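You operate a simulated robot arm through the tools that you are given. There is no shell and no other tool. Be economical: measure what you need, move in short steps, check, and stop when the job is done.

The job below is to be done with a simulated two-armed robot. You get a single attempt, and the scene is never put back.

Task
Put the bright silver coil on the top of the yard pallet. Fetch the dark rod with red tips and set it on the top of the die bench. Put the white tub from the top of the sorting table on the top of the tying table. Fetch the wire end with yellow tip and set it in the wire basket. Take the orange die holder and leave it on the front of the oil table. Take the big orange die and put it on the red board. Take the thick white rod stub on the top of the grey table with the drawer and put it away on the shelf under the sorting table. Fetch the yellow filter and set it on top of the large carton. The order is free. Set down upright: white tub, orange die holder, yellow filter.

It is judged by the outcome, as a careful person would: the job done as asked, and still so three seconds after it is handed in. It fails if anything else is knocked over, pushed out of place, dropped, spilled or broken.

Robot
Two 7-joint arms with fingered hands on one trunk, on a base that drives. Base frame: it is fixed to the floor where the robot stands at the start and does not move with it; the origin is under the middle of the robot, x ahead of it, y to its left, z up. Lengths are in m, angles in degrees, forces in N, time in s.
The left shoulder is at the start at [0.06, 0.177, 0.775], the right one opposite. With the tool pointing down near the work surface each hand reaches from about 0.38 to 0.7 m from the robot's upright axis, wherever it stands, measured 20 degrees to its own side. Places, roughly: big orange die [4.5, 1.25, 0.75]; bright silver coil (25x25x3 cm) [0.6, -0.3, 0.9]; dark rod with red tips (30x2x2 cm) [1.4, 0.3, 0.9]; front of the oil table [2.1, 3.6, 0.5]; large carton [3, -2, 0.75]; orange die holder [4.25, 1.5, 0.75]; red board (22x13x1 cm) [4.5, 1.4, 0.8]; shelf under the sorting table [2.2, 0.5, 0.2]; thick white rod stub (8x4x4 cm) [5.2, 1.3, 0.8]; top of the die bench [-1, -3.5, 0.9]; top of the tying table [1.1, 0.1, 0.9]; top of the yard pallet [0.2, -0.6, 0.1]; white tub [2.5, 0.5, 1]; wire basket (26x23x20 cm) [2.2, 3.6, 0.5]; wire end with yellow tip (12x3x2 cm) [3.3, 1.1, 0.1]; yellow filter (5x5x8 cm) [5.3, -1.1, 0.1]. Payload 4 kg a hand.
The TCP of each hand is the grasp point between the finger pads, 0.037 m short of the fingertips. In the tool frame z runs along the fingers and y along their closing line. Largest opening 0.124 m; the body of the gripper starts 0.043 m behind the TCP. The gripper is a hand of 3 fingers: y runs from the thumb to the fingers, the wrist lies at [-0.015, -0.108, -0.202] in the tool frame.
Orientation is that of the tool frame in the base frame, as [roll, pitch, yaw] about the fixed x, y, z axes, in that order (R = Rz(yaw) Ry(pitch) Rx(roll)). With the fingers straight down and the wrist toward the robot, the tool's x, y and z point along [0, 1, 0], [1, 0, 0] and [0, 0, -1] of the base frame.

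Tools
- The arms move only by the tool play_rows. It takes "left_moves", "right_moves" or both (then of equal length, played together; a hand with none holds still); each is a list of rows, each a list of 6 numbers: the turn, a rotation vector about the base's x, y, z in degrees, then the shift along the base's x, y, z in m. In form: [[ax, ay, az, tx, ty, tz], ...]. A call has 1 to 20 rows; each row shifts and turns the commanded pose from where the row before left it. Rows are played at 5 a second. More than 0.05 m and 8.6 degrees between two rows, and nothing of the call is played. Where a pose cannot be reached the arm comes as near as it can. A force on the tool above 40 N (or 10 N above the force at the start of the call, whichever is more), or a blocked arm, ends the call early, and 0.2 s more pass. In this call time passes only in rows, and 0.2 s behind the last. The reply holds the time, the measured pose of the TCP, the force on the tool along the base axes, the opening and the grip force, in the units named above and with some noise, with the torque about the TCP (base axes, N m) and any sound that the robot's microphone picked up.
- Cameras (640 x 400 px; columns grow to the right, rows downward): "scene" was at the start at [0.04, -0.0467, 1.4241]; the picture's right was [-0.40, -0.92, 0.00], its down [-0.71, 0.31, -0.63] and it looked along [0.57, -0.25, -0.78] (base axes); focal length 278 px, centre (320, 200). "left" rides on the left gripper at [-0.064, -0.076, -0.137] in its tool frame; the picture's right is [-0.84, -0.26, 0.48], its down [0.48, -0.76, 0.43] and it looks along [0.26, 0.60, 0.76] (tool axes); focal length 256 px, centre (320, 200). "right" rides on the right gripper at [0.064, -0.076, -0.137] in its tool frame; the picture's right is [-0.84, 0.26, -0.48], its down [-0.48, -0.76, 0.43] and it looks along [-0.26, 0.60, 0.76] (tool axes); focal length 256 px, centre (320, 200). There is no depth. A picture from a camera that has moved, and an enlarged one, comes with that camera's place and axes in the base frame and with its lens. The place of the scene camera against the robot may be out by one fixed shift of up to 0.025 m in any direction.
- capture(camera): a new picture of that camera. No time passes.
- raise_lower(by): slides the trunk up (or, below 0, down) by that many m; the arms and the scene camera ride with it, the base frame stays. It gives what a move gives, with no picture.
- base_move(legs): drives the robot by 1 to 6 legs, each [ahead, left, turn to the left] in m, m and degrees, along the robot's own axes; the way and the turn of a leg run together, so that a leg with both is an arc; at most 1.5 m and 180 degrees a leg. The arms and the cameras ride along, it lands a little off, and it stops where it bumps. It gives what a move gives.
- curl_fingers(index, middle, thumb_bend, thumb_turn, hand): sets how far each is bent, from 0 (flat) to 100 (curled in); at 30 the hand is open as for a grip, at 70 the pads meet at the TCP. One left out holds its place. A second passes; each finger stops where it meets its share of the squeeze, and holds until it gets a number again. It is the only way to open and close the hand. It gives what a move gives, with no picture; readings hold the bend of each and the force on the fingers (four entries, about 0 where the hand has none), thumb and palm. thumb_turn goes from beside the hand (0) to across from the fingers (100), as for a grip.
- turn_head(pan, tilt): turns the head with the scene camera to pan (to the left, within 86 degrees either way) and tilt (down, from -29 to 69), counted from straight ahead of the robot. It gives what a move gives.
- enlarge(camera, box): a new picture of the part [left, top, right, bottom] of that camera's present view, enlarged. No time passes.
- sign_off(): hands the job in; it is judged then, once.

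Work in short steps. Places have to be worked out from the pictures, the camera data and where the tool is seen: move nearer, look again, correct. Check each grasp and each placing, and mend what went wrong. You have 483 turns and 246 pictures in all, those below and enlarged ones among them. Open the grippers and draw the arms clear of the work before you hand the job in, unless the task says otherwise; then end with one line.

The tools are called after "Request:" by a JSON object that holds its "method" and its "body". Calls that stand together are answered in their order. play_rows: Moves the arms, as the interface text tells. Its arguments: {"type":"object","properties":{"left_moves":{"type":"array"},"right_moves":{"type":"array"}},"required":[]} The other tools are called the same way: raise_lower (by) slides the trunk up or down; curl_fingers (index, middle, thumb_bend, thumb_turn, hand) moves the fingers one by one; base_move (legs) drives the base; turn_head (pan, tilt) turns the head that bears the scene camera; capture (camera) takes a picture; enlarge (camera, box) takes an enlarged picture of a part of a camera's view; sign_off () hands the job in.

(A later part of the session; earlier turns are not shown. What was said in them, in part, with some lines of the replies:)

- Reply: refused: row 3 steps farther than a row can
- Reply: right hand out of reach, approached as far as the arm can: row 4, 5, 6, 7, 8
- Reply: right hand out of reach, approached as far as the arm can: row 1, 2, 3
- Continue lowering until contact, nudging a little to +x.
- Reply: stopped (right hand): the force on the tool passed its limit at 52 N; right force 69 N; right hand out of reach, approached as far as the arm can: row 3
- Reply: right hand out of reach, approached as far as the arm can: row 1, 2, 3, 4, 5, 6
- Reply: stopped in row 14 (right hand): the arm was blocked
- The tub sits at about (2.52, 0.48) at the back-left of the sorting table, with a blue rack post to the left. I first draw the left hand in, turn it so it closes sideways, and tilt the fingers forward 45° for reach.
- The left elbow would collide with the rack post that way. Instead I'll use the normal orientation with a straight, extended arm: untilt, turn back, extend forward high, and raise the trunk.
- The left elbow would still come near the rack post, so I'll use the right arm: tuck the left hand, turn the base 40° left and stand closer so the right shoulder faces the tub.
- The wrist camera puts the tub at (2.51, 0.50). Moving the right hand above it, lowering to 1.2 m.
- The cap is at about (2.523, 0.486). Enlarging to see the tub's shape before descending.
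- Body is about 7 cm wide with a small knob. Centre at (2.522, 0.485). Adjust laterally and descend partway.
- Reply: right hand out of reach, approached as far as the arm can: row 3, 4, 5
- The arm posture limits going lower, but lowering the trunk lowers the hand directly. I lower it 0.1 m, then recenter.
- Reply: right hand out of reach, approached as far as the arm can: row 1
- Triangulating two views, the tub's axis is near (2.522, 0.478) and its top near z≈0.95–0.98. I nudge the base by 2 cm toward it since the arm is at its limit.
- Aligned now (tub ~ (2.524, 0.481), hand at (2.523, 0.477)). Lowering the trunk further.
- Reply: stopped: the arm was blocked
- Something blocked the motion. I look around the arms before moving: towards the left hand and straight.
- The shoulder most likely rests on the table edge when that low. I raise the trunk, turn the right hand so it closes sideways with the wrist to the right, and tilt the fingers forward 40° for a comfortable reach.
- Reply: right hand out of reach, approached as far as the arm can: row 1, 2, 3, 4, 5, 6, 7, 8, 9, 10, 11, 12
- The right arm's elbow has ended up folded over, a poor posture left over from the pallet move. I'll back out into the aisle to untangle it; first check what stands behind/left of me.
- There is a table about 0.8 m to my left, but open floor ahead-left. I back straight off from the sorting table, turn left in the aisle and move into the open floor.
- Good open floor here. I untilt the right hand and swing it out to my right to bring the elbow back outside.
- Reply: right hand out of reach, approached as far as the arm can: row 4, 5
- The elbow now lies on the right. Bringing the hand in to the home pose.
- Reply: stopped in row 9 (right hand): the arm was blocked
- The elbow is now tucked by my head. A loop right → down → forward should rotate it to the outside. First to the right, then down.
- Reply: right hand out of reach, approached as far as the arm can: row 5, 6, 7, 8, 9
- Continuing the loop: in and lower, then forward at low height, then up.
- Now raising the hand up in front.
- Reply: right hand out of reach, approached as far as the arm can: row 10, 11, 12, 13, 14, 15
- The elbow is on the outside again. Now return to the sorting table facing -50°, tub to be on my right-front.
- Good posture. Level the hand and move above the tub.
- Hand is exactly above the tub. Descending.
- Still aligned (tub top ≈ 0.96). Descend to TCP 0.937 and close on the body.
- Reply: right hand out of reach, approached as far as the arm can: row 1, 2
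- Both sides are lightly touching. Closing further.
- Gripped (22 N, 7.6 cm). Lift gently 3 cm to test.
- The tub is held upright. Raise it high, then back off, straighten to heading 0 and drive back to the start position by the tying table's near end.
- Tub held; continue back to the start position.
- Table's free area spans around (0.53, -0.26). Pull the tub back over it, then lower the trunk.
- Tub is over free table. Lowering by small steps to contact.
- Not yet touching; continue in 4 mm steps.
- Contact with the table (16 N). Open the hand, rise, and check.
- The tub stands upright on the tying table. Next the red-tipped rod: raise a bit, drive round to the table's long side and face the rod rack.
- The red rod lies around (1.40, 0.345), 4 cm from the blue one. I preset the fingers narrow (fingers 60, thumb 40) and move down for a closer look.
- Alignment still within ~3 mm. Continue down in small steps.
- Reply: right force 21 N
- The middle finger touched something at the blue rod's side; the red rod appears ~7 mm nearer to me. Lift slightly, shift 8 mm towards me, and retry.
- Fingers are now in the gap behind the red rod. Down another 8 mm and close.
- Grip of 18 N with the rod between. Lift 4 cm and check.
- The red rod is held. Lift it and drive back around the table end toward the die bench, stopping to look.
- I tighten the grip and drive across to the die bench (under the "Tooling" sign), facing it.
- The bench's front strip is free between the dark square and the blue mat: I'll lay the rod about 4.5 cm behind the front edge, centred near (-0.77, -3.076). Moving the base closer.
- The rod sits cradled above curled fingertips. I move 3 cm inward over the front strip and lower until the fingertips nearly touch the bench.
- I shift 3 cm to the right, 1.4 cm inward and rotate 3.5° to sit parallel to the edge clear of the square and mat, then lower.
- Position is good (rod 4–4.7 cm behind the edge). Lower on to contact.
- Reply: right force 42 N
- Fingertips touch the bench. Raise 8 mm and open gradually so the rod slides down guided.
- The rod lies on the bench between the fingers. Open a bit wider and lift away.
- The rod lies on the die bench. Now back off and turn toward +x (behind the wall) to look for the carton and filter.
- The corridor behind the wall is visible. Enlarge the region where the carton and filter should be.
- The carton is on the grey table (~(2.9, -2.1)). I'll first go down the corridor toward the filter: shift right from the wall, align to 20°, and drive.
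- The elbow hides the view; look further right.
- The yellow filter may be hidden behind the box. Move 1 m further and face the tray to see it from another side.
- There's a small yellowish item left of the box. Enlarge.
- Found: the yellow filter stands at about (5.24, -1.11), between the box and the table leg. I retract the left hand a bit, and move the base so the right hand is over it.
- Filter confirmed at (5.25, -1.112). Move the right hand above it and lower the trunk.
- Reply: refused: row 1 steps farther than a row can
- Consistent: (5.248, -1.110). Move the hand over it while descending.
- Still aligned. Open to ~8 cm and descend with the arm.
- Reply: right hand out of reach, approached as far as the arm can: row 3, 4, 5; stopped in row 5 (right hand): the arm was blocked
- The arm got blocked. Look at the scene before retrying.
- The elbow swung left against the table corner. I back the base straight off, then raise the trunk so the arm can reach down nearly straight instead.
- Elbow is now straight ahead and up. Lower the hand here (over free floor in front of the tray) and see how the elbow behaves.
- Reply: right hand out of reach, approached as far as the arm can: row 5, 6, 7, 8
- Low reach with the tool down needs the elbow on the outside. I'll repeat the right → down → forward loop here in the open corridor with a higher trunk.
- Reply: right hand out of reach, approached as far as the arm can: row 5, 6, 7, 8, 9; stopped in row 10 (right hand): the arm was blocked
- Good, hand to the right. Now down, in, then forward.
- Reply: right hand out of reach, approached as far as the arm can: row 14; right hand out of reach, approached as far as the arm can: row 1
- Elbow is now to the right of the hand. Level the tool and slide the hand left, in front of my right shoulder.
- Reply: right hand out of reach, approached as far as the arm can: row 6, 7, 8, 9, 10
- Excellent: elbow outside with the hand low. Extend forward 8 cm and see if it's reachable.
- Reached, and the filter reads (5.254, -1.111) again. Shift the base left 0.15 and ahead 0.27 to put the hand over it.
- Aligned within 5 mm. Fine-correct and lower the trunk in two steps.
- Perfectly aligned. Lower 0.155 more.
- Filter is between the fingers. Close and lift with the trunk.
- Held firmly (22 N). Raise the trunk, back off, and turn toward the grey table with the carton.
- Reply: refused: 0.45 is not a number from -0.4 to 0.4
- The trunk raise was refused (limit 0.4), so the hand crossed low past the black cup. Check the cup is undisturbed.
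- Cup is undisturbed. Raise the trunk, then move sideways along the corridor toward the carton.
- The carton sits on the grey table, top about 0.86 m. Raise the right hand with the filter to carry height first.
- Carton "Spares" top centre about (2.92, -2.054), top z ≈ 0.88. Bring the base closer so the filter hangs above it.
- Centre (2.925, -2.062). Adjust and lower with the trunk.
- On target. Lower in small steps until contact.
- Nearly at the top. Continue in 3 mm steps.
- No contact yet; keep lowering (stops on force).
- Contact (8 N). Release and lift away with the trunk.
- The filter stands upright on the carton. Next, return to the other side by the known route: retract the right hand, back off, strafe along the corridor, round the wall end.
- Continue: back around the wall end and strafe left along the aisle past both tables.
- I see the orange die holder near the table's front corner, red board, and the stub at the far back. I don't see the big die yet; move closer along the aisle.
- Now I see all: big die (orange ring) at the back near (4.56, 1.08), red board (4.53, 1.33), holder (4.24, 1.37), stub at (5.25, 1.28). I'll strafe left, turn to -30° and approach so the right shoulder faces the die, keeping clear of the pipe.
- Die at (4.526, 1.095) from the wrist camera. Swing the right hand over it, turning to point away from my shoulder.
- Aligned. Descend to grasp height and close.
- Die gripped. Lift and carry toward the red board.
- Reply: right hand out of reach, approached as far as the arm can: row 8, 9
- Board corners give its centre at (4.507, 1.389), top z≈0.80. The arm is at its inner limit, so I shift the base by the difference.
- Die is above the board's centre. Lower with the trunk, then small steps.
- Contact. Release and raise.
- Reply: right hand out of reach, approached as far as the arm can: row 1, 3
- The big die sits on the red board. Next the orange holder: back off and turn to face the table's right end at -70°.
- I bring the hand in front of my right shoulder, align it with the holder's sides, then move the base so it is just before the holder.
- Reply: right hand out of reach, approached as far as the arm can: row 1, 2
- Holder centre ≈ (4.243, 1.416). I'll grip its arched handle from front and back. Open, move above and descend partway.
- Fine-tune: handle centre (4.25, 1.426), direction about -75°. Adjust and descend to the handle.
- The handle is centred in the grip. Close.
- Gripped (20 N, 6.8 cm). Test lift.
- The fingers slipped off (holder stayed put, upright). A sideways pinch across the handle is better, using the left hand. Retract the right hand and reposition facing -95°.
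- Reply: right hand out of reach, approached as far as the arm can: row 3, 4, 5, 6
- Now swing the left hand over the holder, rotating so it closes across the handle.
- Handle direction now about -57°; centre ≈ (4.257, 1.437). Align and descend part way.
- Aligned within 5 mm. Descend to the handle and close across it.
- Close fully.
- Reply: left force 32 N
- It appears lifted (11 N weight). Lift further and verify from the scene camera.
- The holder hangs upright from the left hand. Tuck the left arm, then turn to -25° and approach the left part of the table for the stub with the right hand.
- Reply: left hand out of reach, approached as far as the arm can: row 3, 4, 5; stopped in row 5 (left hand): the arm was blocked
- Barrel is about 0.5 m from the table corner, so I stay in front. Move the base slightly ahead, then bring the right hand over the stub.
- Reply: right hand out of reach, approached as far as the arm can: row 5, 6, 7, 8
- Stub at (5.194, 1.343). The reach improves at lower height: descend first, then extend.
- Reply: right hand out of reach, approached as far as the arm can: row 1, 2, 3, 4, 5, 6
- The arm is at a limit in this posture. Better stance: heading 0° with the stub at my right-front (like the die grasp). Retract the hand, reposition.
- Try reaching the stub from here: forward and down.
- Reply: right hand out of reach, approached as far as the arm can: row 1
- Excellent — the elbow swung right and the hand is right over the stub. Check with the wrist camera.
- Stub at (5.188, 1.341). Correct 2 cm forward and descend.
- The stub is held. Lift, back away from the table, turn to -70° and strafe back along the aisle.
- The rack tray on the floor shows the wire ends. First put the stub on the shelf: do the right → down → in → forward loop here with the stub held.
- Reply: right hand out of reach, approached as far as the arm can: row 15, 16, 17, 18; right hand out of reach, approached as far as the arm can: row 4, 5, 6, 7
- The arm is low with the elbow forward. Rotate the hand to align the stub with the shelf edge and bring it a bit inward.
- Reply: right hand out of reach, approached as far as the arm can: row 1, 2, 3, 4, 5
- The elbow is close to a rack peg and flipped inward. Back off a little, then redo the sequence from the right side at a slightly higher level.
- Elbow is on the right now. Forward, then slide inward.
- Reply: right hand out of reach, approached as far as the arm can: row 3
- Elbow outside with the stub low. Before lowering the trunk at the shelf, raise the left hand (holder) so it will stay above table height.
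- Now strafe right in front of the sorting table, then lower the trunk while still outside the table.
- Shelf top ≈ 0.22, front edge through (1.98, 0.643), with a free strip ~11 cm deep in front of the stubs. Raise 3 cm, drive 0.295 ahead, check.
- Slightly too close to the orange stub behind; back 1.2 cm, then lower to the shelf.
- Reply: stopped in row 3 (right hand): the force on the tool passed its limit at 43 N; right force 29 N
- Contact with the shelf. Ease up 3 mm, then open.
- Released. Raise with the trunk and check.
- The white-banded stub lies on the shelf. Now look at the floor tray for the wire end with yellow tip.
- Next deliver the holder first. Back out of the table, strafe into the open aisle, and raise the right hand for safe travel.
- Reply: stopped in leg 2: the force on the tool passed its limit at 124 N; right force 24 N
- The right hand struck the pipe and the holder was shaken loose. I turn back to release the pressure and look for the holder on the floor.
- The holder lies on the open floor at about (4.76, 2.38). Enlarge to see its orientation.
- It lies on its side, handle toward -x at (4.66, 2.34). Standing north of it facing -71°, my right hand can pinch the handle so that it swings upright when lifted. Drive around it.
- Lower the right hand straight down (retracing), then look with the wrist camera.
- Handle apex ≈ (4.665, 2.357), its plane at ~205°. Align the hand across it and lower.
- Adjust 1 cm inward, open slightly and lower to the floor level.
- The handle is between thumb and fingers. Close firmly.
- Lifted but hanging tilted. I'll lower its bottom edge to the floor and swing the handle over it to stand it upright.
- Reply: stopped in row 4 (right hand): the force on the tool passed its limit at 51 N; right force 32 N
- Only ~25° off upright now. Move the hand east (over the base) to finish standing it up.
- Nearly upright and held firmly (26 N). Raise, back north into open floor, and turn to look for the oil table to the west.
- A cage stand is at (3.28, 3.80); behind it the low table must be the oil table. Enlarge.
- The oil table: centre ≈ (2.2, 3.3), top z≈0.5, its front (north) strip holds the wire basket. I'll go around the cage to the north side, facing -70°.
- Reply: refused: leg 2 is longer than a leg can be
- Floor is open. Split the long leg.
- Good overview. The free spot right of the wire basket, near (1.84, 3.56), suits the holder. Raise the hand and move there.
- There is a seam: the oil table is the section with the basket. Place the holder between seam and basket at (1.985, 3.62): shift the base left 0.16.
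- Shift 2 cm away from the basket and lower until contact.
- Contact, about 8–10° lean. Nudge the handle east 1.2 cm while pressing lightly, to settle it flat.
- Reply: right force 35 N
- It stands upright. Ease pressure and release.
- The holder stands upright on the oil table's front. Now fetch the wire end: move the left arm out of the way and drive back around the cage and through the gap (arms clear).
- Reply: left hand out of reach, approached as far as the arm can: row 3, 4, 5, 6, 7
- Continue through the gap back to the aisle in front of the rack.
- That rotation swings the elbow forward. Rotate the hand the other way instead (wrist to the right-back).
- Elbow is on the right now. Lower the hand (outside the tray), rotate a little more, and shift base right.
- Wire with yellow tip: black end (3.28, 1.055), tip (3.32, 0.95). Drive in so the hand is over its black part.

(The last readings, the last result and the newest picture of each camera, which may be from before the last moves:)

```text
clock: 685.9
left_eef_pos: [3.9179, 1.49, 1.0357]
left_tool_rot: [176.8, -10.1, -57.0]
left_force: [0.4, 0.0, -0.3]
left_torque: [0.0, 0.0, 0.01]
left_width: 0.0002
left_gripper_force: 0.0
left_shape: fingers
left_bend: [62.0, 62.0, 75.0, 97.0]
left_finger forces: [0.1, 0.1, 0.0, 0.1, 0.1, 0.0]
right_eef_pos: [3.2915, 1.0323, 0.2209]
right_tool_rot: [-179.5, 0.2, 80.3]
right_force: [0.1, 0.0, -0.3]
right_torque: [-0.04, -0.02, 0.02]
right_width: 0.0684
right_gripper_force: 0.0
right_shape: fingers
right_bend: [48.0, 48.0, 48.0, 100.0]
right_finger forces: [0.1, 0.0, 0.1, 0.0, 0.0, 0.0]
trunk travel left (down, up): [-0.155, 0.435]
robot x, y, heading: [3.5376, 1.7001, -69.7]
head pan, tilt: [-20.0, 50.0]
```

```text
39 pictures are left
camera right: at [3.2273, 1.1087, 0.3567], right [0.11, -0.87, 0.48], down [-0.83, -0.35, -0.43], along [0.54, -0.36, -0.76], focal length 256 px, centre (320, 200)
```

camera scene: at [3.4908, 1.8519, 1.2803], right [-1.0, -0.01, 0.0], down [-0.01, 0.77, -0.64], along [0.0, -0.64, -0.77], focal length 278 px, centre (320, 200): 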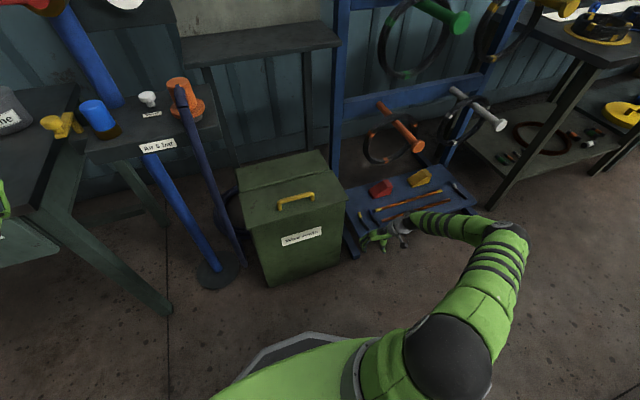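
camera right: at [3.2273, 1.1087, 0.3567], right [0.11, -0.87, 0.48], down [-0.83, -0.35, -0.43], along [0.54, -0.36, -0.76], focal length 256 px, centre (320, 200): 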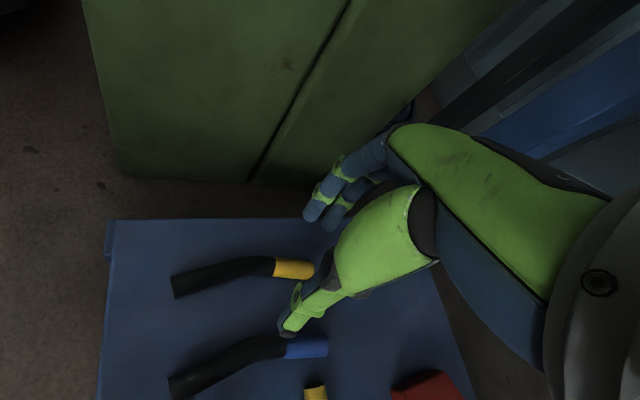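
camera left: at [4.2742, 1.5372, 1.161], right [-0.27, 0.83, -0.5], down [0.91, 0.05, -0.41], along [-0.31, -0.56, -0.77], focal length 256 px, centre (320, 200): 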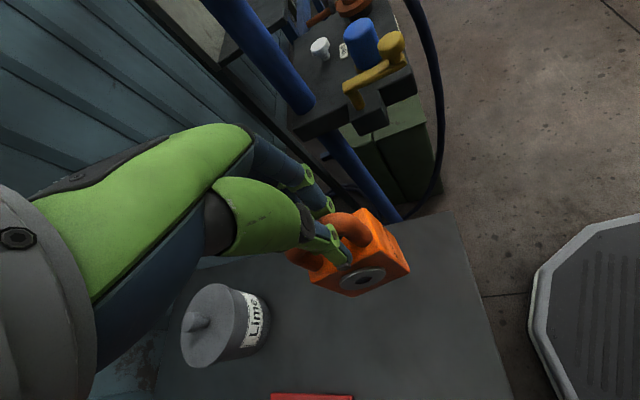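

Triangulated: wire at z≈0.14, from (3.263, 1.113) to (3.305, 1.01). Grip its middle: shift back 4 cm, lower.

Request:
{"method": "play_rows", "body": {"right_moves": [[0, 0, 0, -0.012, 0.036, 0], [0, 0, 0, 0, 0, -0.02], [0, 0, 0, 0, 0, -0.015], [0, 0, 0, 0, 0, -0.008]]}}

Request:
{"method": "capture", "body": {"camera": "right"}}

```text
clock: 686.9
left_eef_pos: [3.9211, 1.4909, 1.035]
left_tool_rot: [176.6, -10.1, -57.0]
left_force: [0.4, -1.0, -0.7]
left_torque: [-0.04, 0.0, -0.01]
left_width: 0.0001
left_gripper_force: 0.1
left_shape: fingers
left_bend: [62.0, 62.0, 75.0, 97.0]
left_finger forces: [0.1, 0.0, 0.0, 0.1, 0.0, 0.0]
right_eef_pos: [3.2819, 1.0665, 0.1809]
right_tool_rot: [-179.9, 0.4, 80.3]
right_force: [0.2, 6.2, 38.1]
right_torque: [0.23, -1.59, 0.18]
right_width: 0.0672
right_gripper_force: 18.9
right_shape: fingers
right_bend: [47.0, 48.0, 48.0, 100.0]
right_finger forces: [29.2, 8.3, 0.0, 0.1, 0.5, 0.0]
trunk travel left (down, up): [-0.155, 0.435]
robot x, y, heading: [3.5391, 1.702, -69.8]
head pan, tilt: [-20.0, 50.0]
```

```text
38 pictures are left
camera right: at [3.2164, 1.1439, 0.3178], right [0.11, -0.87, 0.49], down [-0.83, -0.35, -0.43], along [0.54, -0.36, -0.76], focal length 256 px, centre (320, 200)
```

right: 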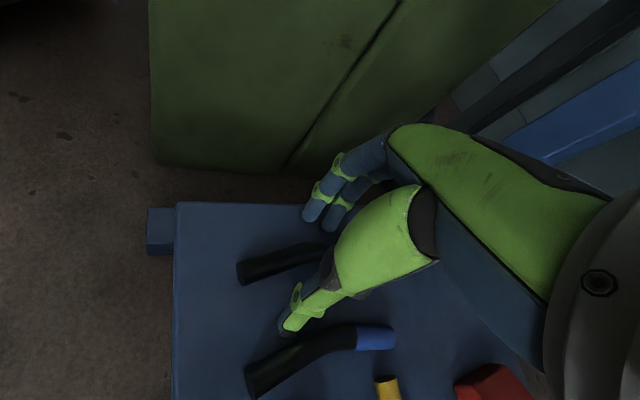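

Fingertips touch the tray. Ease 4 mm and close on the wire.

Request:
{"method": "play_rows", "body": {"right_moves": [[0, 0, 0, 0, 0, 0.006]]}}

Request:
{"method": "curl_fingers", "body": {"hand": "right", "index": 62, "middle": 62, "thumb_bend": 62}}

Request:
{"method": "capture", "body": {"camera": "right"}}

```text
clock: 687.3
left_eef_pos: [3.9199, 1.4907, 1.0356]
left_tool_rot: [176.8, -10.1, -56.9]
left_force: [0.0, -0.6, 0.2]
left_torque: [-0.04, 0.01, -0.01]
left_width: 0.0
left_gripper_force: 0.0
left_shape: fingers
left_bend: [62.0, 62.0, 75.0, 97.0]
left_finger forces: [0.1, 0.0, 0.0, 0.0, 0.1, 0.1]
right_eef_pos: [3.2784, 1.0693, 0.182]
right_tool_rot: [-179.6, 0.3, 80.2]
right_force: [0.3, -0.6, 9.8]
right_torque: [-0.03, -0.47, 0.02]
right_width: 0.0689
right_gripper_force: 4.9
right_shape: fingers
right_bend: [47.0, 47.0, 48.0, 100.0]
right_finger forces: [7.3, 2.7, 0.0, 0.0, 0.0, 0.0]
trunk travel left (down, up): [-0.155, 0.435]
robot x, y, heading: [3.538, 1.7043, -69.7]
head pan, tilt: [-20.0, 50.0]
```

```text
clock: 688.3
left_eef_pos: [3.9186, 1.4903, 1.0349]
left_tool_rot: [176.7, -10.1, -56.9]
left_force: [-0.3, -0.4, 0.2]
left_torque: [0.01, 0.02, -0.01]
left_width: 0.0
left_gripper_force: 0.1
left_shape: fingers
left_bend: [62.0, 62.0, 75.0, 97.0]
left_finger forces: [0.0, 0.0, 0.0, 0.0, 0.0, 0.1]
right_eef_pos: [3.279, 1.0694, 0.1829]
right_tool_rot: [-179.7, 0.2, 80.2]
right_force: [0.6, 0.3, 0.8]
right_torque: [0.0, 0.02, 0.0]
right_width: 0.0256
right_gripper_force: 0.0
right_shape: fingers
right_bend: [62.0, 62.0, 62.0, 100.0]
right_finger forces: [0.0, 0.0, 0.0, 0.0, 0.1, 0.0]
trunk travel left (down, up): [-0.155, 0.435]
robot x, y, heading: [3.5388, 1.6976, -69.6]
head pan, tilt: [-20.0, 50.0]
```

```text
37 pictures are left
camera right: at [3.2153, 1.1447, 0.3198], right [0.11, -0.87, 0.48], down [-0.83, -0.35, -0.43], along [0.54, -0.36, -0.76], focal length 256 px, centre (320, 200)
```

right: 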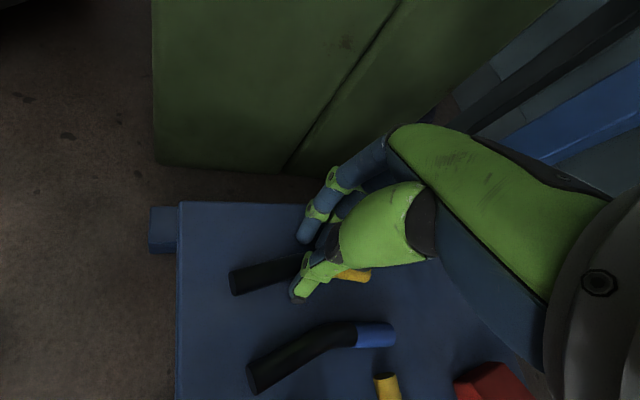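

Almost on it. Lower 5 mm and close fully.

Request:
{"method": "play_rows", "body": {"right_moves": [[0, 0, 0, 0, 0, -0.005]]}}

Request:
{"method": "curl_fingers", "body": {"hand": "right", "index": 80, "middle": 80, "thumb_bend": 80}}

Request:
{"method": "raise_lower", "body": {"by": 0.04}}

Request:
{"method": "capture", "body": {"camera": "right"}}

```text
clock: 688.7
left_eef_pos: [3.9191, 1.491, 1.0355]
left_tool_rot: [176.7, -10.1, -57.0]
left_force: [0.8, 0.1, 0.2]
left_torque: [-0.03, -0.01, 0.0]
left_width: 0.0001
left_gripper_force: 0.1
left_shape: fingers
left_bend: [62.0, 62.0, 75.0, 97.0]
left_finger forces: [0.1, 0.0, 0.1, 0.1, 0.0, 0.0]
right_eef_pos: [3.2806, 1.0684, 0.1809]
right_tool_rot: [-179.8, 0.3, 80.2]
right_force: [0.9, 2.6, 18.0]
right_torque: [0.16, -0.32, 0.06]
right_width: 0.0256
right_gripper_force: 8.5
right_shape: fingers
right_bend: [62.0, 62.0, 62.0, 100.0]
right_finger forces: [12.8, 1.8, 0.1, 0.1, 3.4, 0.0]
trunk travel left (down, up): [-0.155, 0.435]
robot x, y, heading: [3.5384, 1.7002, -69.7]
head pan, tilt: [-20.0, 50.0]
```

```text
clock: 689.7
left_eef_pos: [3.9202, 1.4903, 1.0352]
left_tool_rot: [176.8, -10.0, -56.9]
left_force: [0.1, -0.5, -0.2]
left_torque: [-0.03, -0.01, -0.01]
left_width: 0.0
left_gripper_force: 0.1
left_shape: fingers
left_bend: [62.0, 62.0, 75.0, 97.0]
left_finger forces: [0.1, 0.0, 0.1, 0.0, 0.0, 0.0]
right_eef_pos: [3.2781, 1.068, 0.1787]
right_tool_rot: [-179.6, 0.3, 80.2]
right_force: [-2.4, -0.5, 10.9]
right_torque: [0.04, 0.17, 0.07]
right_width: 0.0125
right_gripper_force: 24.9
right_shape: fingers
right_bend: [66.0, 66.0, 66.0, 100.0]
right_finger forces: [10.9, 10.9, 0.0, 0.0, 28.2, 0.1]
trunk travel left (down, up): [-0.155, 0.435]
robot x, y, heading: [3.5388, 1.698, -69.7]
head pan, tilt: [-20.0, 50.0]
```

```text
clock: 690.5
left_eef_pos: [3.9201, 1.4893, 1.076]
left_tool_rot: [176.8, -10.1, -56.9]
left_force: [0.4, -0.2, -0.7]
left_torque: [0.0, -0.01, 0.02]
left_width: 0.0001
left_gripper_force: 0.1
left_shape: fingers
left_bend: [62.0, 62.0, 75.0, 97.0]
left_finger forces: [0.0, 0.1, 0.0, 0.0, 0.1, 0.1]
right_eef_pos: [3.2797, 1.0688, 0.2175]
right_tool_rot: [-179.6, 0.2, 80.2]
right_force: [0.4, 0.0, -1.8]
right_torque: [0.01, 0.0, -0.03]
right_width: 0.0121
right_gripper_force: 21.5
right_shape: fingers
right_bend: [65.0, 66.0, 66.0, 100.0]
right_finger forces: [12.1, 9.3, 0.0, 0.1, 20.8, 0.0]
trunk travel left (down, up): [-0.195, 0.395]
robot x, y, heading: [3.5421, 1.7029, -69.9]
head pan, tilt: [-20.0, 50.0]
```

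```text
36 pictures are left
camera right: at [3.2152, 1.1449, 0.3548], right [0.11, -0.87, 0.48], down [-0.83, -0.35, -0.43], along [0.54, -0.36, -0.76], focal length 256 px, centre (320, 200)
```

right: 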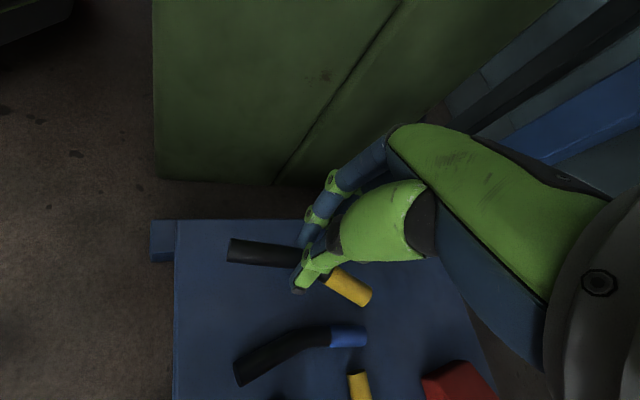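

The yellow-tipped wire is gripped. Back out, raise, and travel back to the oil table the same way.

Request:
{"method": "base_move", "body": {"legs": [[-0.25, 0, 0]]}}

Request:
{"method": "raise_lower", "body": {"by": 0.39}}

Request:
{"method": "play_rows", "body": {"right_moves": [[0, 0, 0, 0, 0, 0.045], [0, 0, 0, 0, 0, 0.045], [0, 0, 0, 0, 0, 0.045], [0, 0, 0, 0, 0, 0.045]]}}

Request:
{"method": "base_move", "body": {"legs": [[0.013, 0.363, 0], [-0.113, 0.518, 0], [-0.28, 0.312, 0], [-0.05, 0.61, 0], [-0.593, 0.27, 0]]}}

Request:
{"method": "base_move", "body": {"legs": [[-1.194, -0.371, 0], [-0.861, -0.991, 0], [0, -0.9, 0]]}}

Request:
{"method": "turn_head", "body": {"pan": -15, "tilt": 45}}

Request:
{"method": "capture", "body": {"camera": "scene"}}

```text
clock: 692.3
left_eef_pos: [3.8325, 1.7236, 1.0753]
left_tool_rot: [176.7, -10.0, -57.0]
left_force: [0.3, 0.2, 0.9]
left_torque: [0.01, 0.01, -0.02]
left_width: 0.0002
left_gripper_force: 0.2
left_shape: fingers
left_bend: [62.0, 62.0, 75.0, 97.0]
left_finger forces: [0.0, 0.0, 0.0, 0.0, 0.1, 0.1]
right_eef_pos: [3.1932, 1.3018, 0.2179]
right_tool_rot: [-179.6, 0.2, 80.3]
right_force: [0.2, -0.6, -2.0]
right_torque: [-0.03, -0.02, 0.02]
right_width: 0.0122
right_gripper_force: 21.4
right_shape: fingers
right_bend: [65.0, 66.0, 66.0, 100.0]
right_finger forces: [12.0, 9.2, 0.1, 0.0, 20.9, 0.0]
trunk travel left (down, up): [-0.195, 0.395]
robot x, y, heading: [3.4519, 1.9353, -69.6]
head pan, tilt: [-20.0, 50.0]
```

```text
clock: 696.1
left_eef_pos: [3.8322, 1.7231, 1.4649]
left_tool_rot: [176.6, -10.1, -56.9]
left_force: [0.1, 0.5, 0.2]
left_torque: [0.02, -0.04, 0.01]
left_width: 0.0
left_gripper_force: 0.0
left_shape: fingers
left_bend: [62.0, 62.0, 75.0, 97.0]
left_finger forces: [0.0, 0.0, 0.0, 0.1, 0.0, 0.0]
right_eef_pos: [3.1921, 1.3043, 0.6082]
right_tool_rot: [-179.7, 0.1, 80.2]
right_force: [0.2, 0.3, -1.7]
right_torque: [0.01, -0.02, 0.01]
right_width: 0.012
right_gripper_force: 20.4
right_shape: fingers
right_bend: [65.0, 66.0, 66.0, 100.0]
right_finger forces: [12.0, 9.3, 0.0, 0.0, 20.8, 0.1]
trunk travel left (down, up): [-0.585, 0.005]
robot x, y, heading: [3.45, 1.9331, -69.7]
head pan, tilt: [-20.0, 50.0]
```

```text
clock: 697.1
left_eef_pos: [3.832, 1.7249, 1.4654]
left_tool_rot: [176.7, -10.1, -56.8]
left_force: [0.0, -0.5, 0.3]
left_torque: [-0.01, -0.01, -0.02]
left_width: 0.0001
left_gripper_force: 0.0
left_shape: fingers
left_bend: [62.0, 62.0, 75.0, 97.0]
left_finger forces: [0.0, 0.1, 0.0, 0.1, 0.1, 0.1]
right_eef_pos: [3.1917, 1.304, 0.7885]
right_tool_rot: [-179.6, 0.2, 80.2]
right_force: [-0.1, 0.3, -1.7]
right_torque: [0.0, -0.02, 0.02]
right_width: 0.0121
right_gripper_force: 20.8
right_shape: fingers
right_bend: [65.0, 66.0, 66.0, 100.0]
right_finger forces: [11.8, 9.2, 0.0, 0.0, 20.6, 0.1]
trunk travel left (down, up): [-0.585, 0.005]
robot x, y, heading: [3.4533, 1.9349, -69.7]
head pan, tilt: [-20.0, 50.0]
```

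```text
clock: 710.5
left_eef_pos: [5.4225, 3.4024, 1.4656]
left_tool_rot: [176.7, -10.1, -56.9]
left_force: [-1.6, -0.2, 0.5]
left_torque: [-0.01, -0.04, -0.04]
left_width: 0.0
left_gripper_force: 0.1
left_shape: fingers
left_bend: [62.0, 62.0, 75.0, 97.0]
left_finger forces: [0.0, 0.1, 0.0, 0.0, 0.1, 0.0]
right_eef_pos: [4.7806, 2.9796, 0.7868]
right_tool_rot: [-179.6, 0.2, 80.3]
right_force: [0.2, -0.5, -2.5]
right_torque: [-0.03, 0.0, 0.03]
right_width: 0.012
right_gripper_force: 20.5
right_shape: fingers
right_bend: [65.0, 66.0, 66.0, 100.0]
right_finger forces: [11.7, 9.4, 0.0, 0.1, 20.7, 0.0]
trunk travel left (down, up): [-0.585, 0.005]
robot x, y, heading: [5.0407, 3.6107, -69.6]
head pan, tilt: [-20.0, 50.0]
```

```text
clock: 727.4
left_eef_pos: [2.5719, 4.5251, 1.4659]
left_tool_rot: [176.8, -10.1, -56.6]
left_force: [0.4, -0.5, -1.6]
left_torque: [0.0, 0.02, 0.01]
left_width: 0.0002
left_gripper_force: 0.0
left_shape: fingers
left_bend: [62.0, 62.0, 75.0, 97.0]
left_finger forces: [0.0, 0.0, 0.0, 0.0, 0.0, 0.0]
right_eef_pos: [1.932, 4.1023, 0.7871]
right_tool_rot: [-179.7, 0.1, 80.5]
right_force: [0.3, 0.1, -1.5]
right_torque: [0.01, -0.01, -0.02]
right_width: 0.0118
right_gripper_force: 20.8
right_shape: fingers
right_bend: [65.0, 66.0, 66.0, 100.0]
right_finger forces: [11.7, 9.4, 0.0, 0.0, 20.6, 0.0]
trunk travel left (down, up): [-0.585, 0.005]
robot x, y, heading: [2.191, 4.7359, -69.3]
head pan, tilt: [-20.0, 50.0]
```

```text
clock: 728.0
left_eef_pos: [2.5737, 4.5259, 1.465]
left_tool_rot: [176.7, -10.1, -56.6]
left_force: [-0.3, -0.3, 0.4]
left_torque: [0.01, 0.01, 0.03]
left_width: 0.0001
left_gripper_force: 0.1
left_shape: fingers
left_bend: [62.0, 62.0, 75.0, 97.0]
left_finger forces: [0.0, 0.0, 0.1, 0.0, 0.0, 0.0]
right_eef_pos: [1.933, 4.1016, 0.7875]
right_tool_rot: [-179.6, 0.2, 80.6]
right_force: [0.5, 0.1, -1.9]
right_torque: [-0.01, -0.01, -0.03]
right_width: 0.012
right_gripper_force: 21.1
right_shape: fingers
right_bend: [65.0, 66.0, 66.0, 100.0]
right_finger forces: [11.7, 9.4, 0.1, 0.0, 20.5, 0.0]
trunk travel left (down, up): [-0.585, 0.005]
robot x, y, heading: [2.1927, 4.7367, -69.2]
head pan, tilt: [-15.0, 45.0]
```

```text
35 pictures are left
camera scene: at [2.1885, 4.6659, 1.7171], right [-1.0, -0.1, 0.0], down [-0.07, 0.7, -0.71], along [0.07, -0.7, -0.71], focal length 278 px, centre (320, 200)
```

scene: 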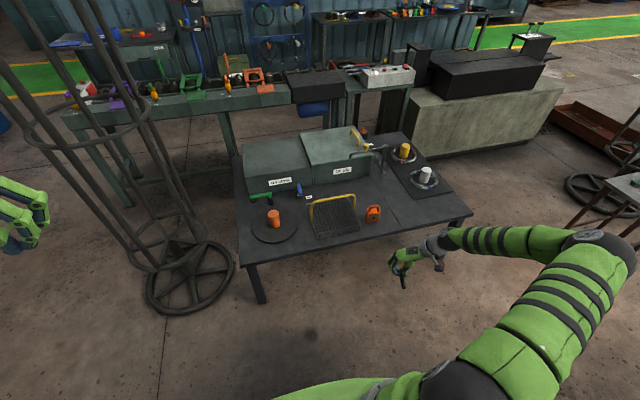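

Rotate the hand so the wire lies along the basket's length, then approach the basket's front half (north of its handle).

Request:
{"method": "play_rows", "body": {"right_moves": [[0, 0, -7.5, 0, 0, 0], [0, 0, -7.5, 0, 0, 0], [0, 0, -7.5, 0, 0, 0], [0, 0, -7.5, 0, 0, 0], [0, 0, -7.5, 0, 0, 0], [0, 0, -7.5, 0, 0, 0], [0, 0, -7.5, 0, 0, 0], [0, 0, -7.5, 0, 0, 0]]}}

Request:
{"method": "base_move", "body": {"legs": [[0.42, 0.083, 0]]}}

Request:
{"method": "capture", "body": {"camera": "right"}}

Request:
{"method": "capture", "body": {"camera": "scene"}}

```text
clock: 729.9
left_eef_pos: [2.5735, 4.5252, 1.4648]
left_tool_rot: [176.8, -10.1, -56.6]
left_force: [0.0, -0.5, 0.8]
left_torque: [0.0, 0.02, 0.03]
left_width: 0.0
left_gripper_force: 0.0
left_shape: fingers
left_bend: [62.0, 62.0, 75.0, 97.0]
left_finger forces: [0.1, 0.0, 0.0, 0.1, 0.1, 0.0]
right_eef_pos: [1.9343, 4.1016, 0.7879]
right_tool_rot: [-179.6, 0.2, 20.3]
right_force: [0.2, 0.4, -1.7]
right_torque: [-0.01, -0.01, 0.01]
right_width: 0.0121
right_gripper_force: 20.8
right_shape: fingers
right_bend: [65.0, 66.0, 66.0, 100.0]
right_finger forces: [11.5, 9.3, 0.0, 0.0, 20.4, 0.0]
trunk travel left (down, up): [-0.585, 0.005]
robot x, y, heading: [2.1918, 4.7353, -69.4]
head pan, tilt: [-15.0, 45.0]
```

```text
clock: 732.5
left_eef_pos: [2.798, 4.1601, 1.465]
left_tool_rot: [176.8, -10.0, -56.8]
left_force: [-0.9, 0.2, -0.5]
left_torque: [0.01, -0.01, 0.02]
left_width: 0.0
left_gripper_force: 0.1
left_shape: fingers
left_bend: [62.0, 62.0, 75.0, 97.0]
left_finger forces: [0.0, 0.1, 0.0, 0.0, 0.1, 0.0]
right_eef_pos: [2.1578, 3.7387, 0.7872]
right_tool_rot: [-179.5, 0.2, 20.3]
right_force: [0.3, 0.8, -1.4]
right_torque: [0.02, 0.01, -0.02]
right_width: 0.012
right_gripper_force: 20.3
right_shape: fingers
right_bend: [65.0, 66.0, 66.0, 100.0]
right_finger forces: [11.5, 9.3, 0.0, 0.1, 20.5, 0.1]
trunk travel left (down, up): [-0.585, 0.005]
robot x, y, heading: [2.4123, 4.3709, -69.4]
head pan, tilt: [-15.0, 45.0]
```

```text
34 pictures are left
camera right: at [2.1902, 3.8307, 0.9242], right [-0.69, -0.53, 0.48], down [-0.72, 0.55, -0.43], along [-0.04, -0.64, -0.76], focal length 256 px, centre (320, 200)
```

right: 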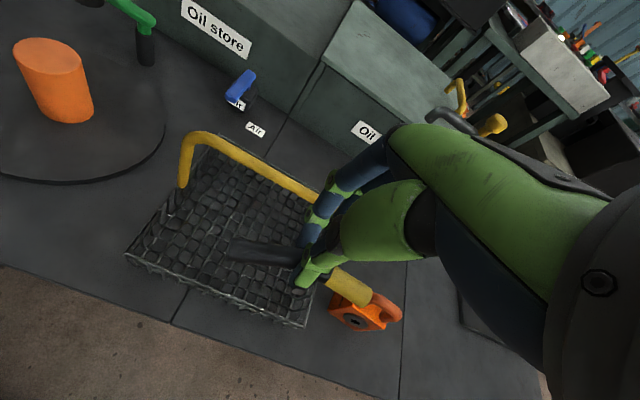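

```text
33 pictures are left
camera scene: at [2.4137, 4.3013, 1.7171], right [-1.0, -0.1, 0.0], down [-0.07, 0.7, -0.71], along [0.07, -0.7, -0.71], focal length 278 px, centre (320, 200)
```

scene: 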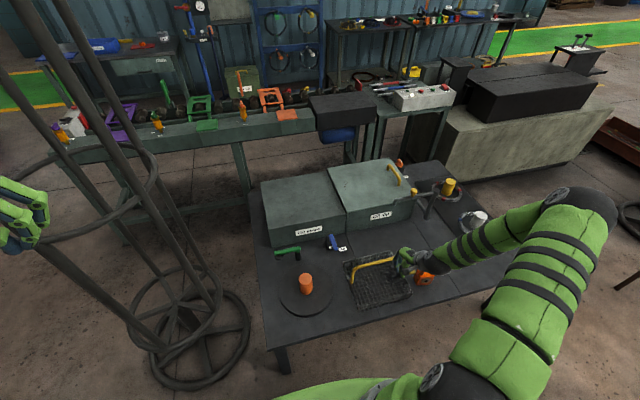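

Basket front edge runs (2.295, 3.79)–(2.055, 3.70); handle across its middle. Move over the front half and lower.

Request:
{"method": "play_rows", "body": {"right_moves": [[0, 0, 0, 0.032, -0.026, 0], [0, 0, 0, 0, 0, -0.04], [0, 0, 0, 0, 0, -0.04], [0, 0, 0, 0, 0, -0.04]]}}

Request:
{"method": "capture", "body": {"camera": "right"}}

Request:
{"method": "enlarge", "body": {"camera": "scene", "box": [310, 220, 470, 340]}}

```text
clock: 733.5
left_eef_pos: [2.7976, 4.1601, 1.4644]
left_tool_rot: [176.8, -10.0, -56.8]
left_force: [0.2, -0.2, -0.3]
left_torque: [0.01, -0.02, 0.0]
left_width: 0.0
left_gripper_force: 0.0
left_shape: fingers
left_bend: [62.0, 62.0, 75.0, 97.0]
left_finger forces: [0.1, 0.0, 0.1, 0.1, 0.0, 0.1]
right_eef_pos: [2.1898, 3.7139, 0.668]
right_tool_rot: [-179.7, 0.3, 20.3]
right_force: [-0.4, -1.0, -1.0]
right_torque: [0.0, 0.0, 0.01]
right_width: 0.0118
right_gripper_force: 21.1
right_shape: fingers
right_bend: [65.0, 66.0, 66.0, 100.0]
right_finger forces: [11.4, 9.3, 0.0, 0.1, 20.4, 0.0]
trunk travel left (down, up): [-0.585, 0.005]
robot x, y, heading: [2.4143, 4.3697, -69.6]
head pan, tilt: [-15.0, 45.0]
```

```text
32 pictures are left
camera right: at [2.2222, 3.8052, 0.8034], right [-0.69, -0.53, 0.48], down [-0.72, 0.55, -0.43], along [-0.04, -0.65, -0.76], focal length 256 px, centre (320, 200)
```

right: 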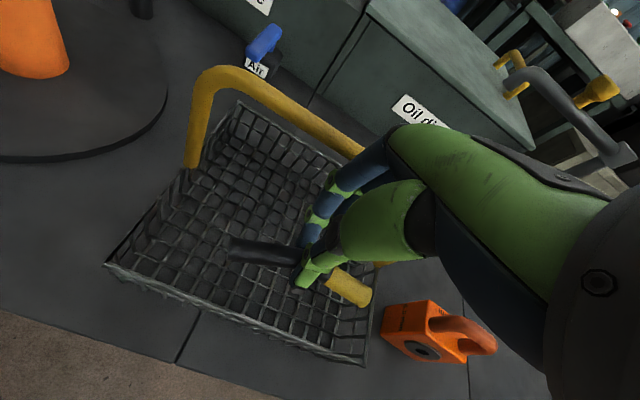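

```text
3.33 times, centred on (390, 280) of scene
camera zoom: at [2.4127, 4.3017, 1.7172], right [-1.0, -0.1, 0.0], down [-0.07, 0.7, -0.71], along [0.07, -0.7, -0.71], focal length 926 px, centre (87, -67)
```

zoom: 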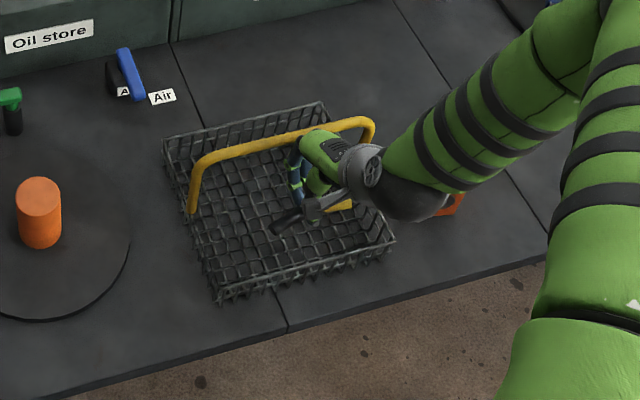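

Wire is above the basket's front half, clear of the handle. Lower into it and release gently.

Request:
{"method": "play_rows", "body": {"right_moves": [[0, 0, 0, 0, 0, -0.03], [0, 0, 0, 0.002, -0.006, -0.025], [0, 0, 0, 0.002, -0.006, -0.02], [0, 0, 0, 0, 0, -0.01]]}}

Request:
{"method": "capture", "body": {"camera": "right"}}

```text
clock: 734.5
left_eef_pos: [2.7962, 4.1615, 1.4649]
left_tool_rot: [176.8, -10.1, -56.8]
left_force: [-0.2, 0.0, -0.4]
left_torque: [0.05, 0.0, 0.02]
left_width: 0.0001
left_gripper_force: 0.0
left_shape: fingers
left_bend: [62.0, 62.0, 75.0, 97.0]
left_finger forces: [0.0, 0.1, 0.0, 0.1, 0.0, 0.0]
right_eef_pos: [2.1929, 3.7007, 0.5806]
right_tool_rot: [-179.6, 0.4, 20.2]
right_force: [-0.1, -0.6, -1.9]
right_torque: [0.02, 0.02, 0.0]
right_width: 0.0118
right_gripper_force: 20.9
right_shape: fingers
right_bend: [65.0, 66.0, 66.0, 100.0]
right_finger forces: [11.4, 9.3, 0.0, 0.0, 20.3, 0.0]
trunk travel left (down, up): [-0.585, 0.005]
robot x, y, heading: [2.4149, 4.3699, -69.6]
head pan, tilt: [-15.0, 45.0]
```

```text
30 pictures are left
camera right: at [2.2259, 3.793, 0.7187], right [-0.69, -0.53, 0.48], down [-0.72, 0.55, -0.43], along [-0.04, -0.65, -0.76], focal length 256 px, centre (320, 200)
```

right: 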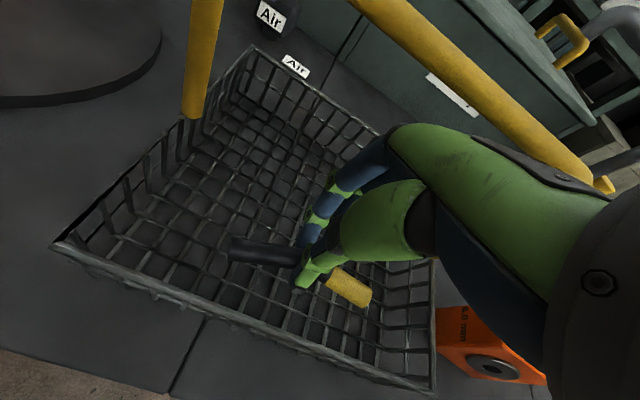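

Lower a little more and open.

Request:
{"method": "play_rows", "body": {"right_moves": [[0, 0, 0, 0, 0, -0.012], [0, 0, 0, 0, 0, -0.012]]}}

Request:
{"method": "curl_fingers", "body": {"hand": "right", "index": 57, "middle": 57, "thumb_bend": 57}}

Request:
{"method": "capture", "body": {"camera": "right"}}

```text
clock: 735.1
left_eef_pos: [2.7961, 4.1617, 1.4658]
left_tool_rot: [176.8, -10.1, -56.8]
left_force: [1.5, 0.5, 0.8]
left_torque: [0.0, 0.0, 0.02]
left_width: 0.0001
left_gripper_force: 0.2
left_shape: fingers
left_bend: [62.0, 62.0, 75.0, 97.0]
left_finger forces: [0.1, 0.1, 0.0, 0.0, 0.0, 0.0]
right_eef_pos: [2.1921, 3.7007, 0.5565]
right_tool_rot: [-179.7, 0.3, 20.3]
right_force: [0.2, -0.9, -1.4]
right_torque: [0.01, -0.03, 0.0]
right_width: 0.0118
right_gripper_force: 20.5
right_shape: fingers
right_bend: [65.0, 66.0, 66.0, 100.0]
right_finger forces: [11.4, 9.3, 0.0, 0.0, 20.3, 0.1]
trunk travel left (down, up): [-0.585, 0.005]
robot x, y, heading: [2.4173, 4.3668, -69.5]
head pan, tilt: [-15.0, 45.0]
```

```text
clock: 736.1
left_eef_pos: [2.7963, 4.1631, 1.4651]
left_tool_rot: [176.7, -10.1, -56.8]
left_force: [-0.1, 0.9, 0.0]
left_torque: [0.01, 0.02, -0.01]
left_width: 0.0
left_gripper_force: 0.1
left_shape: fingers
left_bend: [62.0, 62.0, 75.0, 97.0]
left_finger forces: [0.0, 0.0, 0.0, 0.1, 0.0, 0.0]
right_eef_pos: [2.1932, 3.7009, 0.5567]
right_tool_rot: [-179.5, 0.2, 20.4]
right_force: [0.5, 0.1, 0.5]
right_torque: [0.02, -0.04, 0.01]
right_width: 0.0434
right_gripper_force: 0.1
right_shape: fingers
right_bend: [56.0, 56.0, 56.0, 100.0]
right_finger forces: [0.0, 0.0, 0.0, 0.0, 0.0, 0.1]
trunk travel left (down, up): [-0.585, 0.005]
robot x, y, heading: [2.4153, 4.3724, -69.7]
head pan, tilt: [-15.0, 45.0]
```

```text
29 pictures are left
camera right: at [2.2264, 3.7932, 0.6951], right [-0.69, -0.53, 0.48], down [-0.72, 0.55, -0.43], along [-0.04, -0.65, -0.76], focal length 256 px, centre (320, 200)
```

right: 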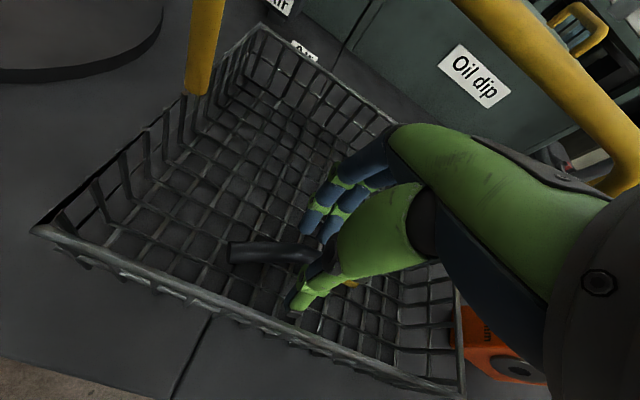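

Released. Raise slowly and check that the wire stays in the basket.

Request:
{"method": "play_rows", "body": {"right_moves": [[0, 0, 0, 0, 0, 0.03], [0, 0, 0, 0, 0, 0.04], [0, 0, 0, 0, 0, 0.045], [0, 0, 0, 0, 0, 0.045], [0, 0, 0, 0, 0, 0.045], [0, 0, 0, -0.014, 0.038, 0], [0, 0, 0, -0.014, 0.038, 0]]}}

Request:
{"method": "capture", "body": {"camera": "right"}}

Request:
{"method": "enlarge", "body": {"camera": "scene", "box": [310, 220, 470, 340]}}

```text
clock: 737.7
left_eef_pos: [2.7965, 4.1616, 1.4664]
left_tool_rot: [176.7, -10.1, -56.8]
left_force: [0.2, 0.2, -0.3]
left_torque: [-0.01, -0.03, 0.0]
left_width: 0.0
left_gripper_force: 0.1
left_shape: fingers
left_bend: [62.0, 62.0, 75.0, 97.0]
left_finger forces: [0.1, 0.0, 0.0, 0.0, 0.1, 0.0]
right_eef_pos: [2.1657, 3.7782, 0.7639]
right_tool_rot: [-179.7, 0.0, 20.3]
right_force: [-0.1, 0.4, 0.3]
right_torque: [-0.02, 0.04, 0.01]
right_width: 0.0434
right_gripper_force: 0.0
right_shape: fingers
right_bend: [56.0, 56.0, 56.0, 100.0]
right_finger forces: [0.0, 0.0, 0.0, 0.1, 0.1, 0.1]
trunk travel left (down, up): [-0.585, 0.005]
robot x, y, heading: [2.4184, 4.372, -69.5]
head pan, tilt: [-15.0, 45.0]
```

```text
28 pictures are left
camera right: at [2.1985, 3.8703, 0.9006], right [-0.69, -0.53, 0.48], down [-0.72, 0.55, -0.43], along [-0.04, -0.65, -0.76], focal length 256 px, centre (320, 200)
```

right: 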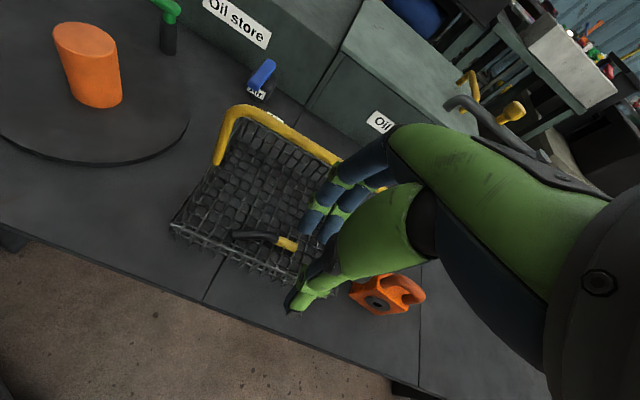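

```text
3.33 times, centred on (390, 280) of scene
camera zoom: at [2.4132, 4.3029, 1.7172], right [-1.0, -0.1, 0.0], down [-0.07, 0.7, -0.71], along [0.07, -0.7, -0.71], focal length 926 px, centre (87, -67)
```

zoom: 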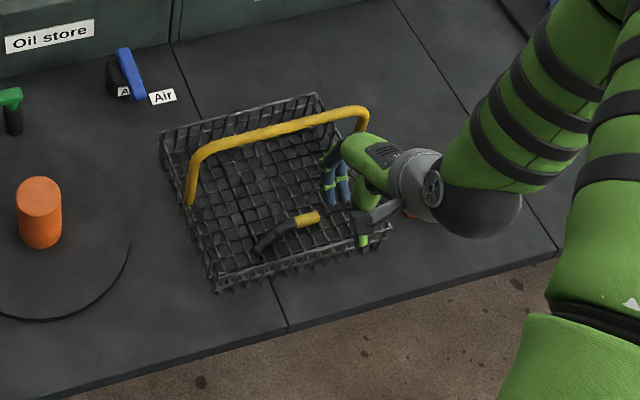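

The wire end lies in the basket. Back off from the table, open both hands, and check the earlier placements from afar.

Request:
{"method": "base_move", "body": {"legs": [[-0.35, 0, 0]]}}

Request:
{"method": "curl_fingers", "body": {"hand": "left", "index": 30, "middle": 30, "thumb_bend": 30}}

Request:
{"method": "curl_fingers", "body": {"hand": "right", "index": 30, "middle": 30, "thumb_bend": 30}}

Request:
{"method": "turn_head", "body": {"pan": -25, "tilt": 20}}

Request:
{"method": "enlarge", "body": {"camera": "scene", "box": [200, 100, 440, 250]}}

```text
clock: 739.9
left_eef_pos: [2.6737, 4.4905, 1.4657]
left_tool_rot: [176.9, -10.1, -56.7]
left_force: [-0.4, 0.7, -0.4]
left_torque: [-0.01, -0.03, 0.03]
left_width: 0.0
left_gripper_force: 0.1
left_shape: fingers
left_bend: [62.0, 62.0, 75.0, 97.0]
left_finger forces: [0.0, 0.0, 0.0, 0.0, 0.0, 0.0]
right_eef_pos: [2.0437, 4.1042, 0.7626]
right_tool_rot: [-179.7, 0.3, 20.5]
right_force: [-0.5, 0.1, 0.4]
right_torque: [-0.04, 0.01, -0.01]
right_width: 0.0434
right_gripper_force: 0.1
right_shape: fingers
right_bend: [56.0, 56.0, 56.0, 100.0]
right_finger forces: [0.0, 0.0, 0.0, 0.1, 0.0, 0.0]
trunk travel left (down, up): [-0.585, 0.005]
robot x, y, heading: [2.2966, 4.6975, -69.4]
head pan, tilt: [-15.0, 45.0]
```

```text
clock: 740.9
left_eef_pos: [2.6747, 4.4889, 1.4642]
left_tool_rot: [176.7, -10.0, -56.7]
left_force: [0.4, -0.1, 0.3]
left_torque: [-0.01, 0.02, 0.04]
left_width: 0.1231
left_gripper_force: 0.1
left_shape: fingers
left_bend: [30.0, 30.0, 30.0, 97.0]
left_finger forces: [0.1, 0.0, 0.1, 0.0, 0.0, 0.0]
right_eef_pos: [2.0438, 4.1044, 0.7625]
right_tool_rot: [-179.6, 0.2, 20.5]
right_force: [0.1, -0.1, 0.0]
right_torque: [0.0, -0.04, 0.01]
right_width: 0.0437
right_gripper_force: 0.0
right_shape: fingers
right_bend: [56.0, 56.0, 56.0, 100.0]
right_finger forces: [0.0, 0.1, 0.0, 0.1, 0.0, 0.0]
trunk travel left (down, up): [-0.585, 0.005]
robot x, y, heading: [2.2955, 4.697, -69.4]
head pan, tilt: [-15.0, 45.0]
```

```text
clock: 741.9
left_eef_pos: [2.6745, 4.4885, 1.4653]
left_tool_rot: [176.7, -10.1, -56.7]
left_force: [-0.1, 0.5, -0.3]
left_torque: [0.03, -0.04, -0.01]
left_width: 0.1234
left_gripper_force: 0.0
left_shape: fingers
left_bend: [30.0, 30.0, 30.0, 97.0]
left_finger forces: [0.1, 0.0, 0.0, 0.0, 0.1, 0.0]
right_eef_pos: [2.0419, 4.104, 0.7631]
right_tool_rot: [-179.6, 0.1, 20.6]
right_force: [0.4, -0.8, 0.2]
right_torque: [-0.02, 0.0, 0.03]
right_width: 0.1232
right_gripper_force: 0.1
right_shape: fingers
right_bend: [30.0, 30.0, 30.0, 98.0]
right_finger forces: [0.0, 0.1, 0.1, 0.0, 0.1, 0.0]
trunk travel left (down, up): [-0.585, 0.005]
robot x, y, heading: [2.2914, 4.6955, -69.5]
head pan, tilt: [-15.0, 45.0]
```

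```text
clock: 742.8
left_eef_pos: [2.6743, 4.4895, 1.4649]
left_tool_rot: [176.8, -10.1, -56.8]
left_force: [-0.4, 0.0, -0.5]
left_torque: [0.0, 0.02, -0.02]
left_width: 0.1235
left_gripper_force: 0.1
left_shape: fingers
left_bend: [30.0, 30.0, 30.0, 97.0]
left_finger forces: [0.0, 0.1, 0.0, 0.1, 0.1, 0.1]
right_eef_pos: [2.0421, 4.103, 0.7631]
right_tool_rot: [-179.5, 0.2, 20.5]
right_force: [0.7, -1.0, -1.0]
right_torque: [-0.04, 0.0, 0.0]
right_width: 0.1232
right_gripper_force: 0.0
right_shape: fingers
right_bend: [30.0, 30.0, 30.0, 98.0]
right_finger forces: [0.0, 0.0, 0.0, 0.0, 0.0, 0.0]
trunk travel left (down, up): [-0.585, 0.005]
robot x, y, heading: [2.2912, 4.7007, -69.5]
head pan, tilt: [-25.0, 20.0]
```

```text
2.67 times, centred on (320, 175) of scene
camera zoom: at [2.276, 4.6171, 1.7558], right [-1.0, 0.08, 0.0], down [0.03, 0.34, -0.94], along [-0.07, -0.94, -0.34], focal length 741 px, centre (320, 267)
```

zoom: 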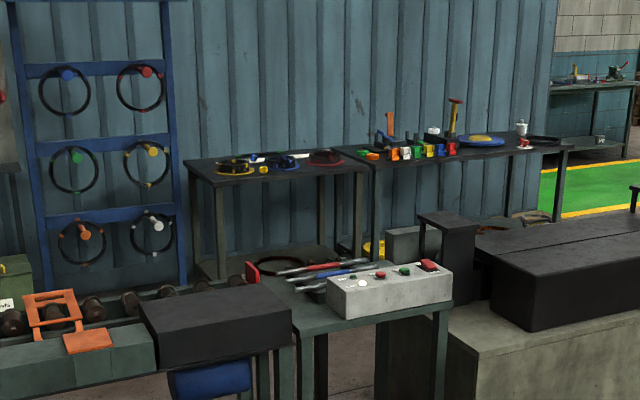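

Everything visible is in place. One closer look at the rod rack on the tying table.

Request:
{"method": "enlarge", "body": {"camera": "scene", "box": [325, 130, 405, 175]}}

Request:
{"method": "turn_head", "body": {"pan": -15, "tilt": 40}}

Request:
{"method": "enlarge", "body": {"camera": "scene", "box": [260, 130, 460, 270]}}

```text
8.00 times, centred on (365, 152) of scene
camera zoom: at [2.276, 4.6171, 1.7558], right [-1.0, 0.08, 0.0], down [0.03, 0.34, -0.94], along [-0.07, -0.94, -0.34], focal length 2223 px, centre (-40, 580)
```

zoom: 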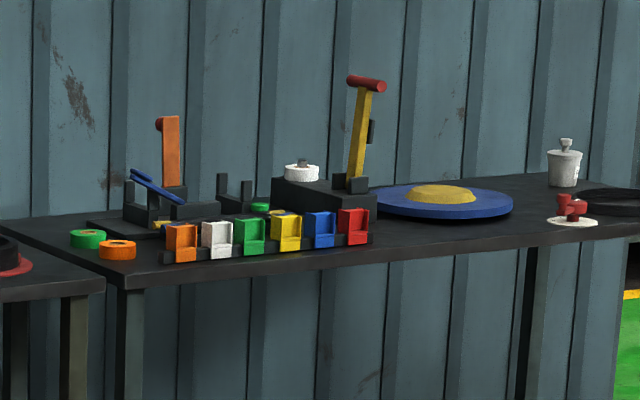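

```text
clock: 743.6
left_eef_pos: [2.6745, 4.4899, 1.4654]
left_tool_rot: [176.8, -10.1, -56.7]
left_force: [0.4, 1.1, 0.2]
left_torque: [0.03, 0.0, 0.01]
left_width: 0.1232
left_gripper_force: 0.1
left_shape: fingers
left_bend: [30.0, 30.0, 30.0, 97.0]
left_finger forces: [0.1, 0.0, 0.0, 0.1, 0.0, 0.0]
right_eef_pos: [2.0439, 4.1034, 0.762]
right_tool_rot: [-179.6, 0.2, 20.5]
right_force: [0.6, -0.6, 1.4]
right_torque: [-0.02, -0.01, -0.01]
right_width: 0.1232
right_gripper_force: 0.1
right_shape: fingers
right_bend: [30.0, 30.0, 30.0, 98.0]
right_finger forces: [0.0, 0.1, 0.0, 0.1, 0.0, 0.0]
trunk travel left (down, up): [-0.585, 0.005]
robot x, y, heading: [2.2893, 4.6974, -69.4]
head pan, tilt: [-15.0, 40.0]
```

```text
2.86 times, centred on (360, 200) of scene
camera zoom: at [2.2913, 4.6253, 1.7245], right [-1.0, -0.1, 0.0], down [-0.06, 0.64, -0.77], along [0.07, -0.76, -0.64], focal length 794 px, centre (206, 200)
```

zoom: 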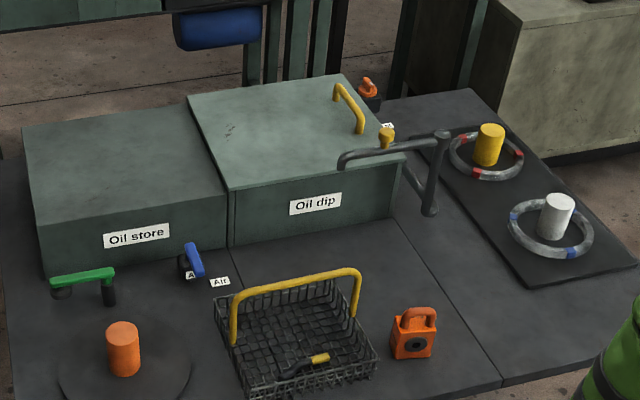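

All eight items are placed, both hands are open, and the arms are clear of the work.

Request:
{"method": "sign_off", "body": {}}

```text
The job is handed in.
```

All eight items were placed as asked and the job is handed in; on the way to the oil table a collision with the air pipe knocked the orange die holder out of my hand onto the floor, but I picked it up and it now stands upright on the front of the oil table, with no damage seen.
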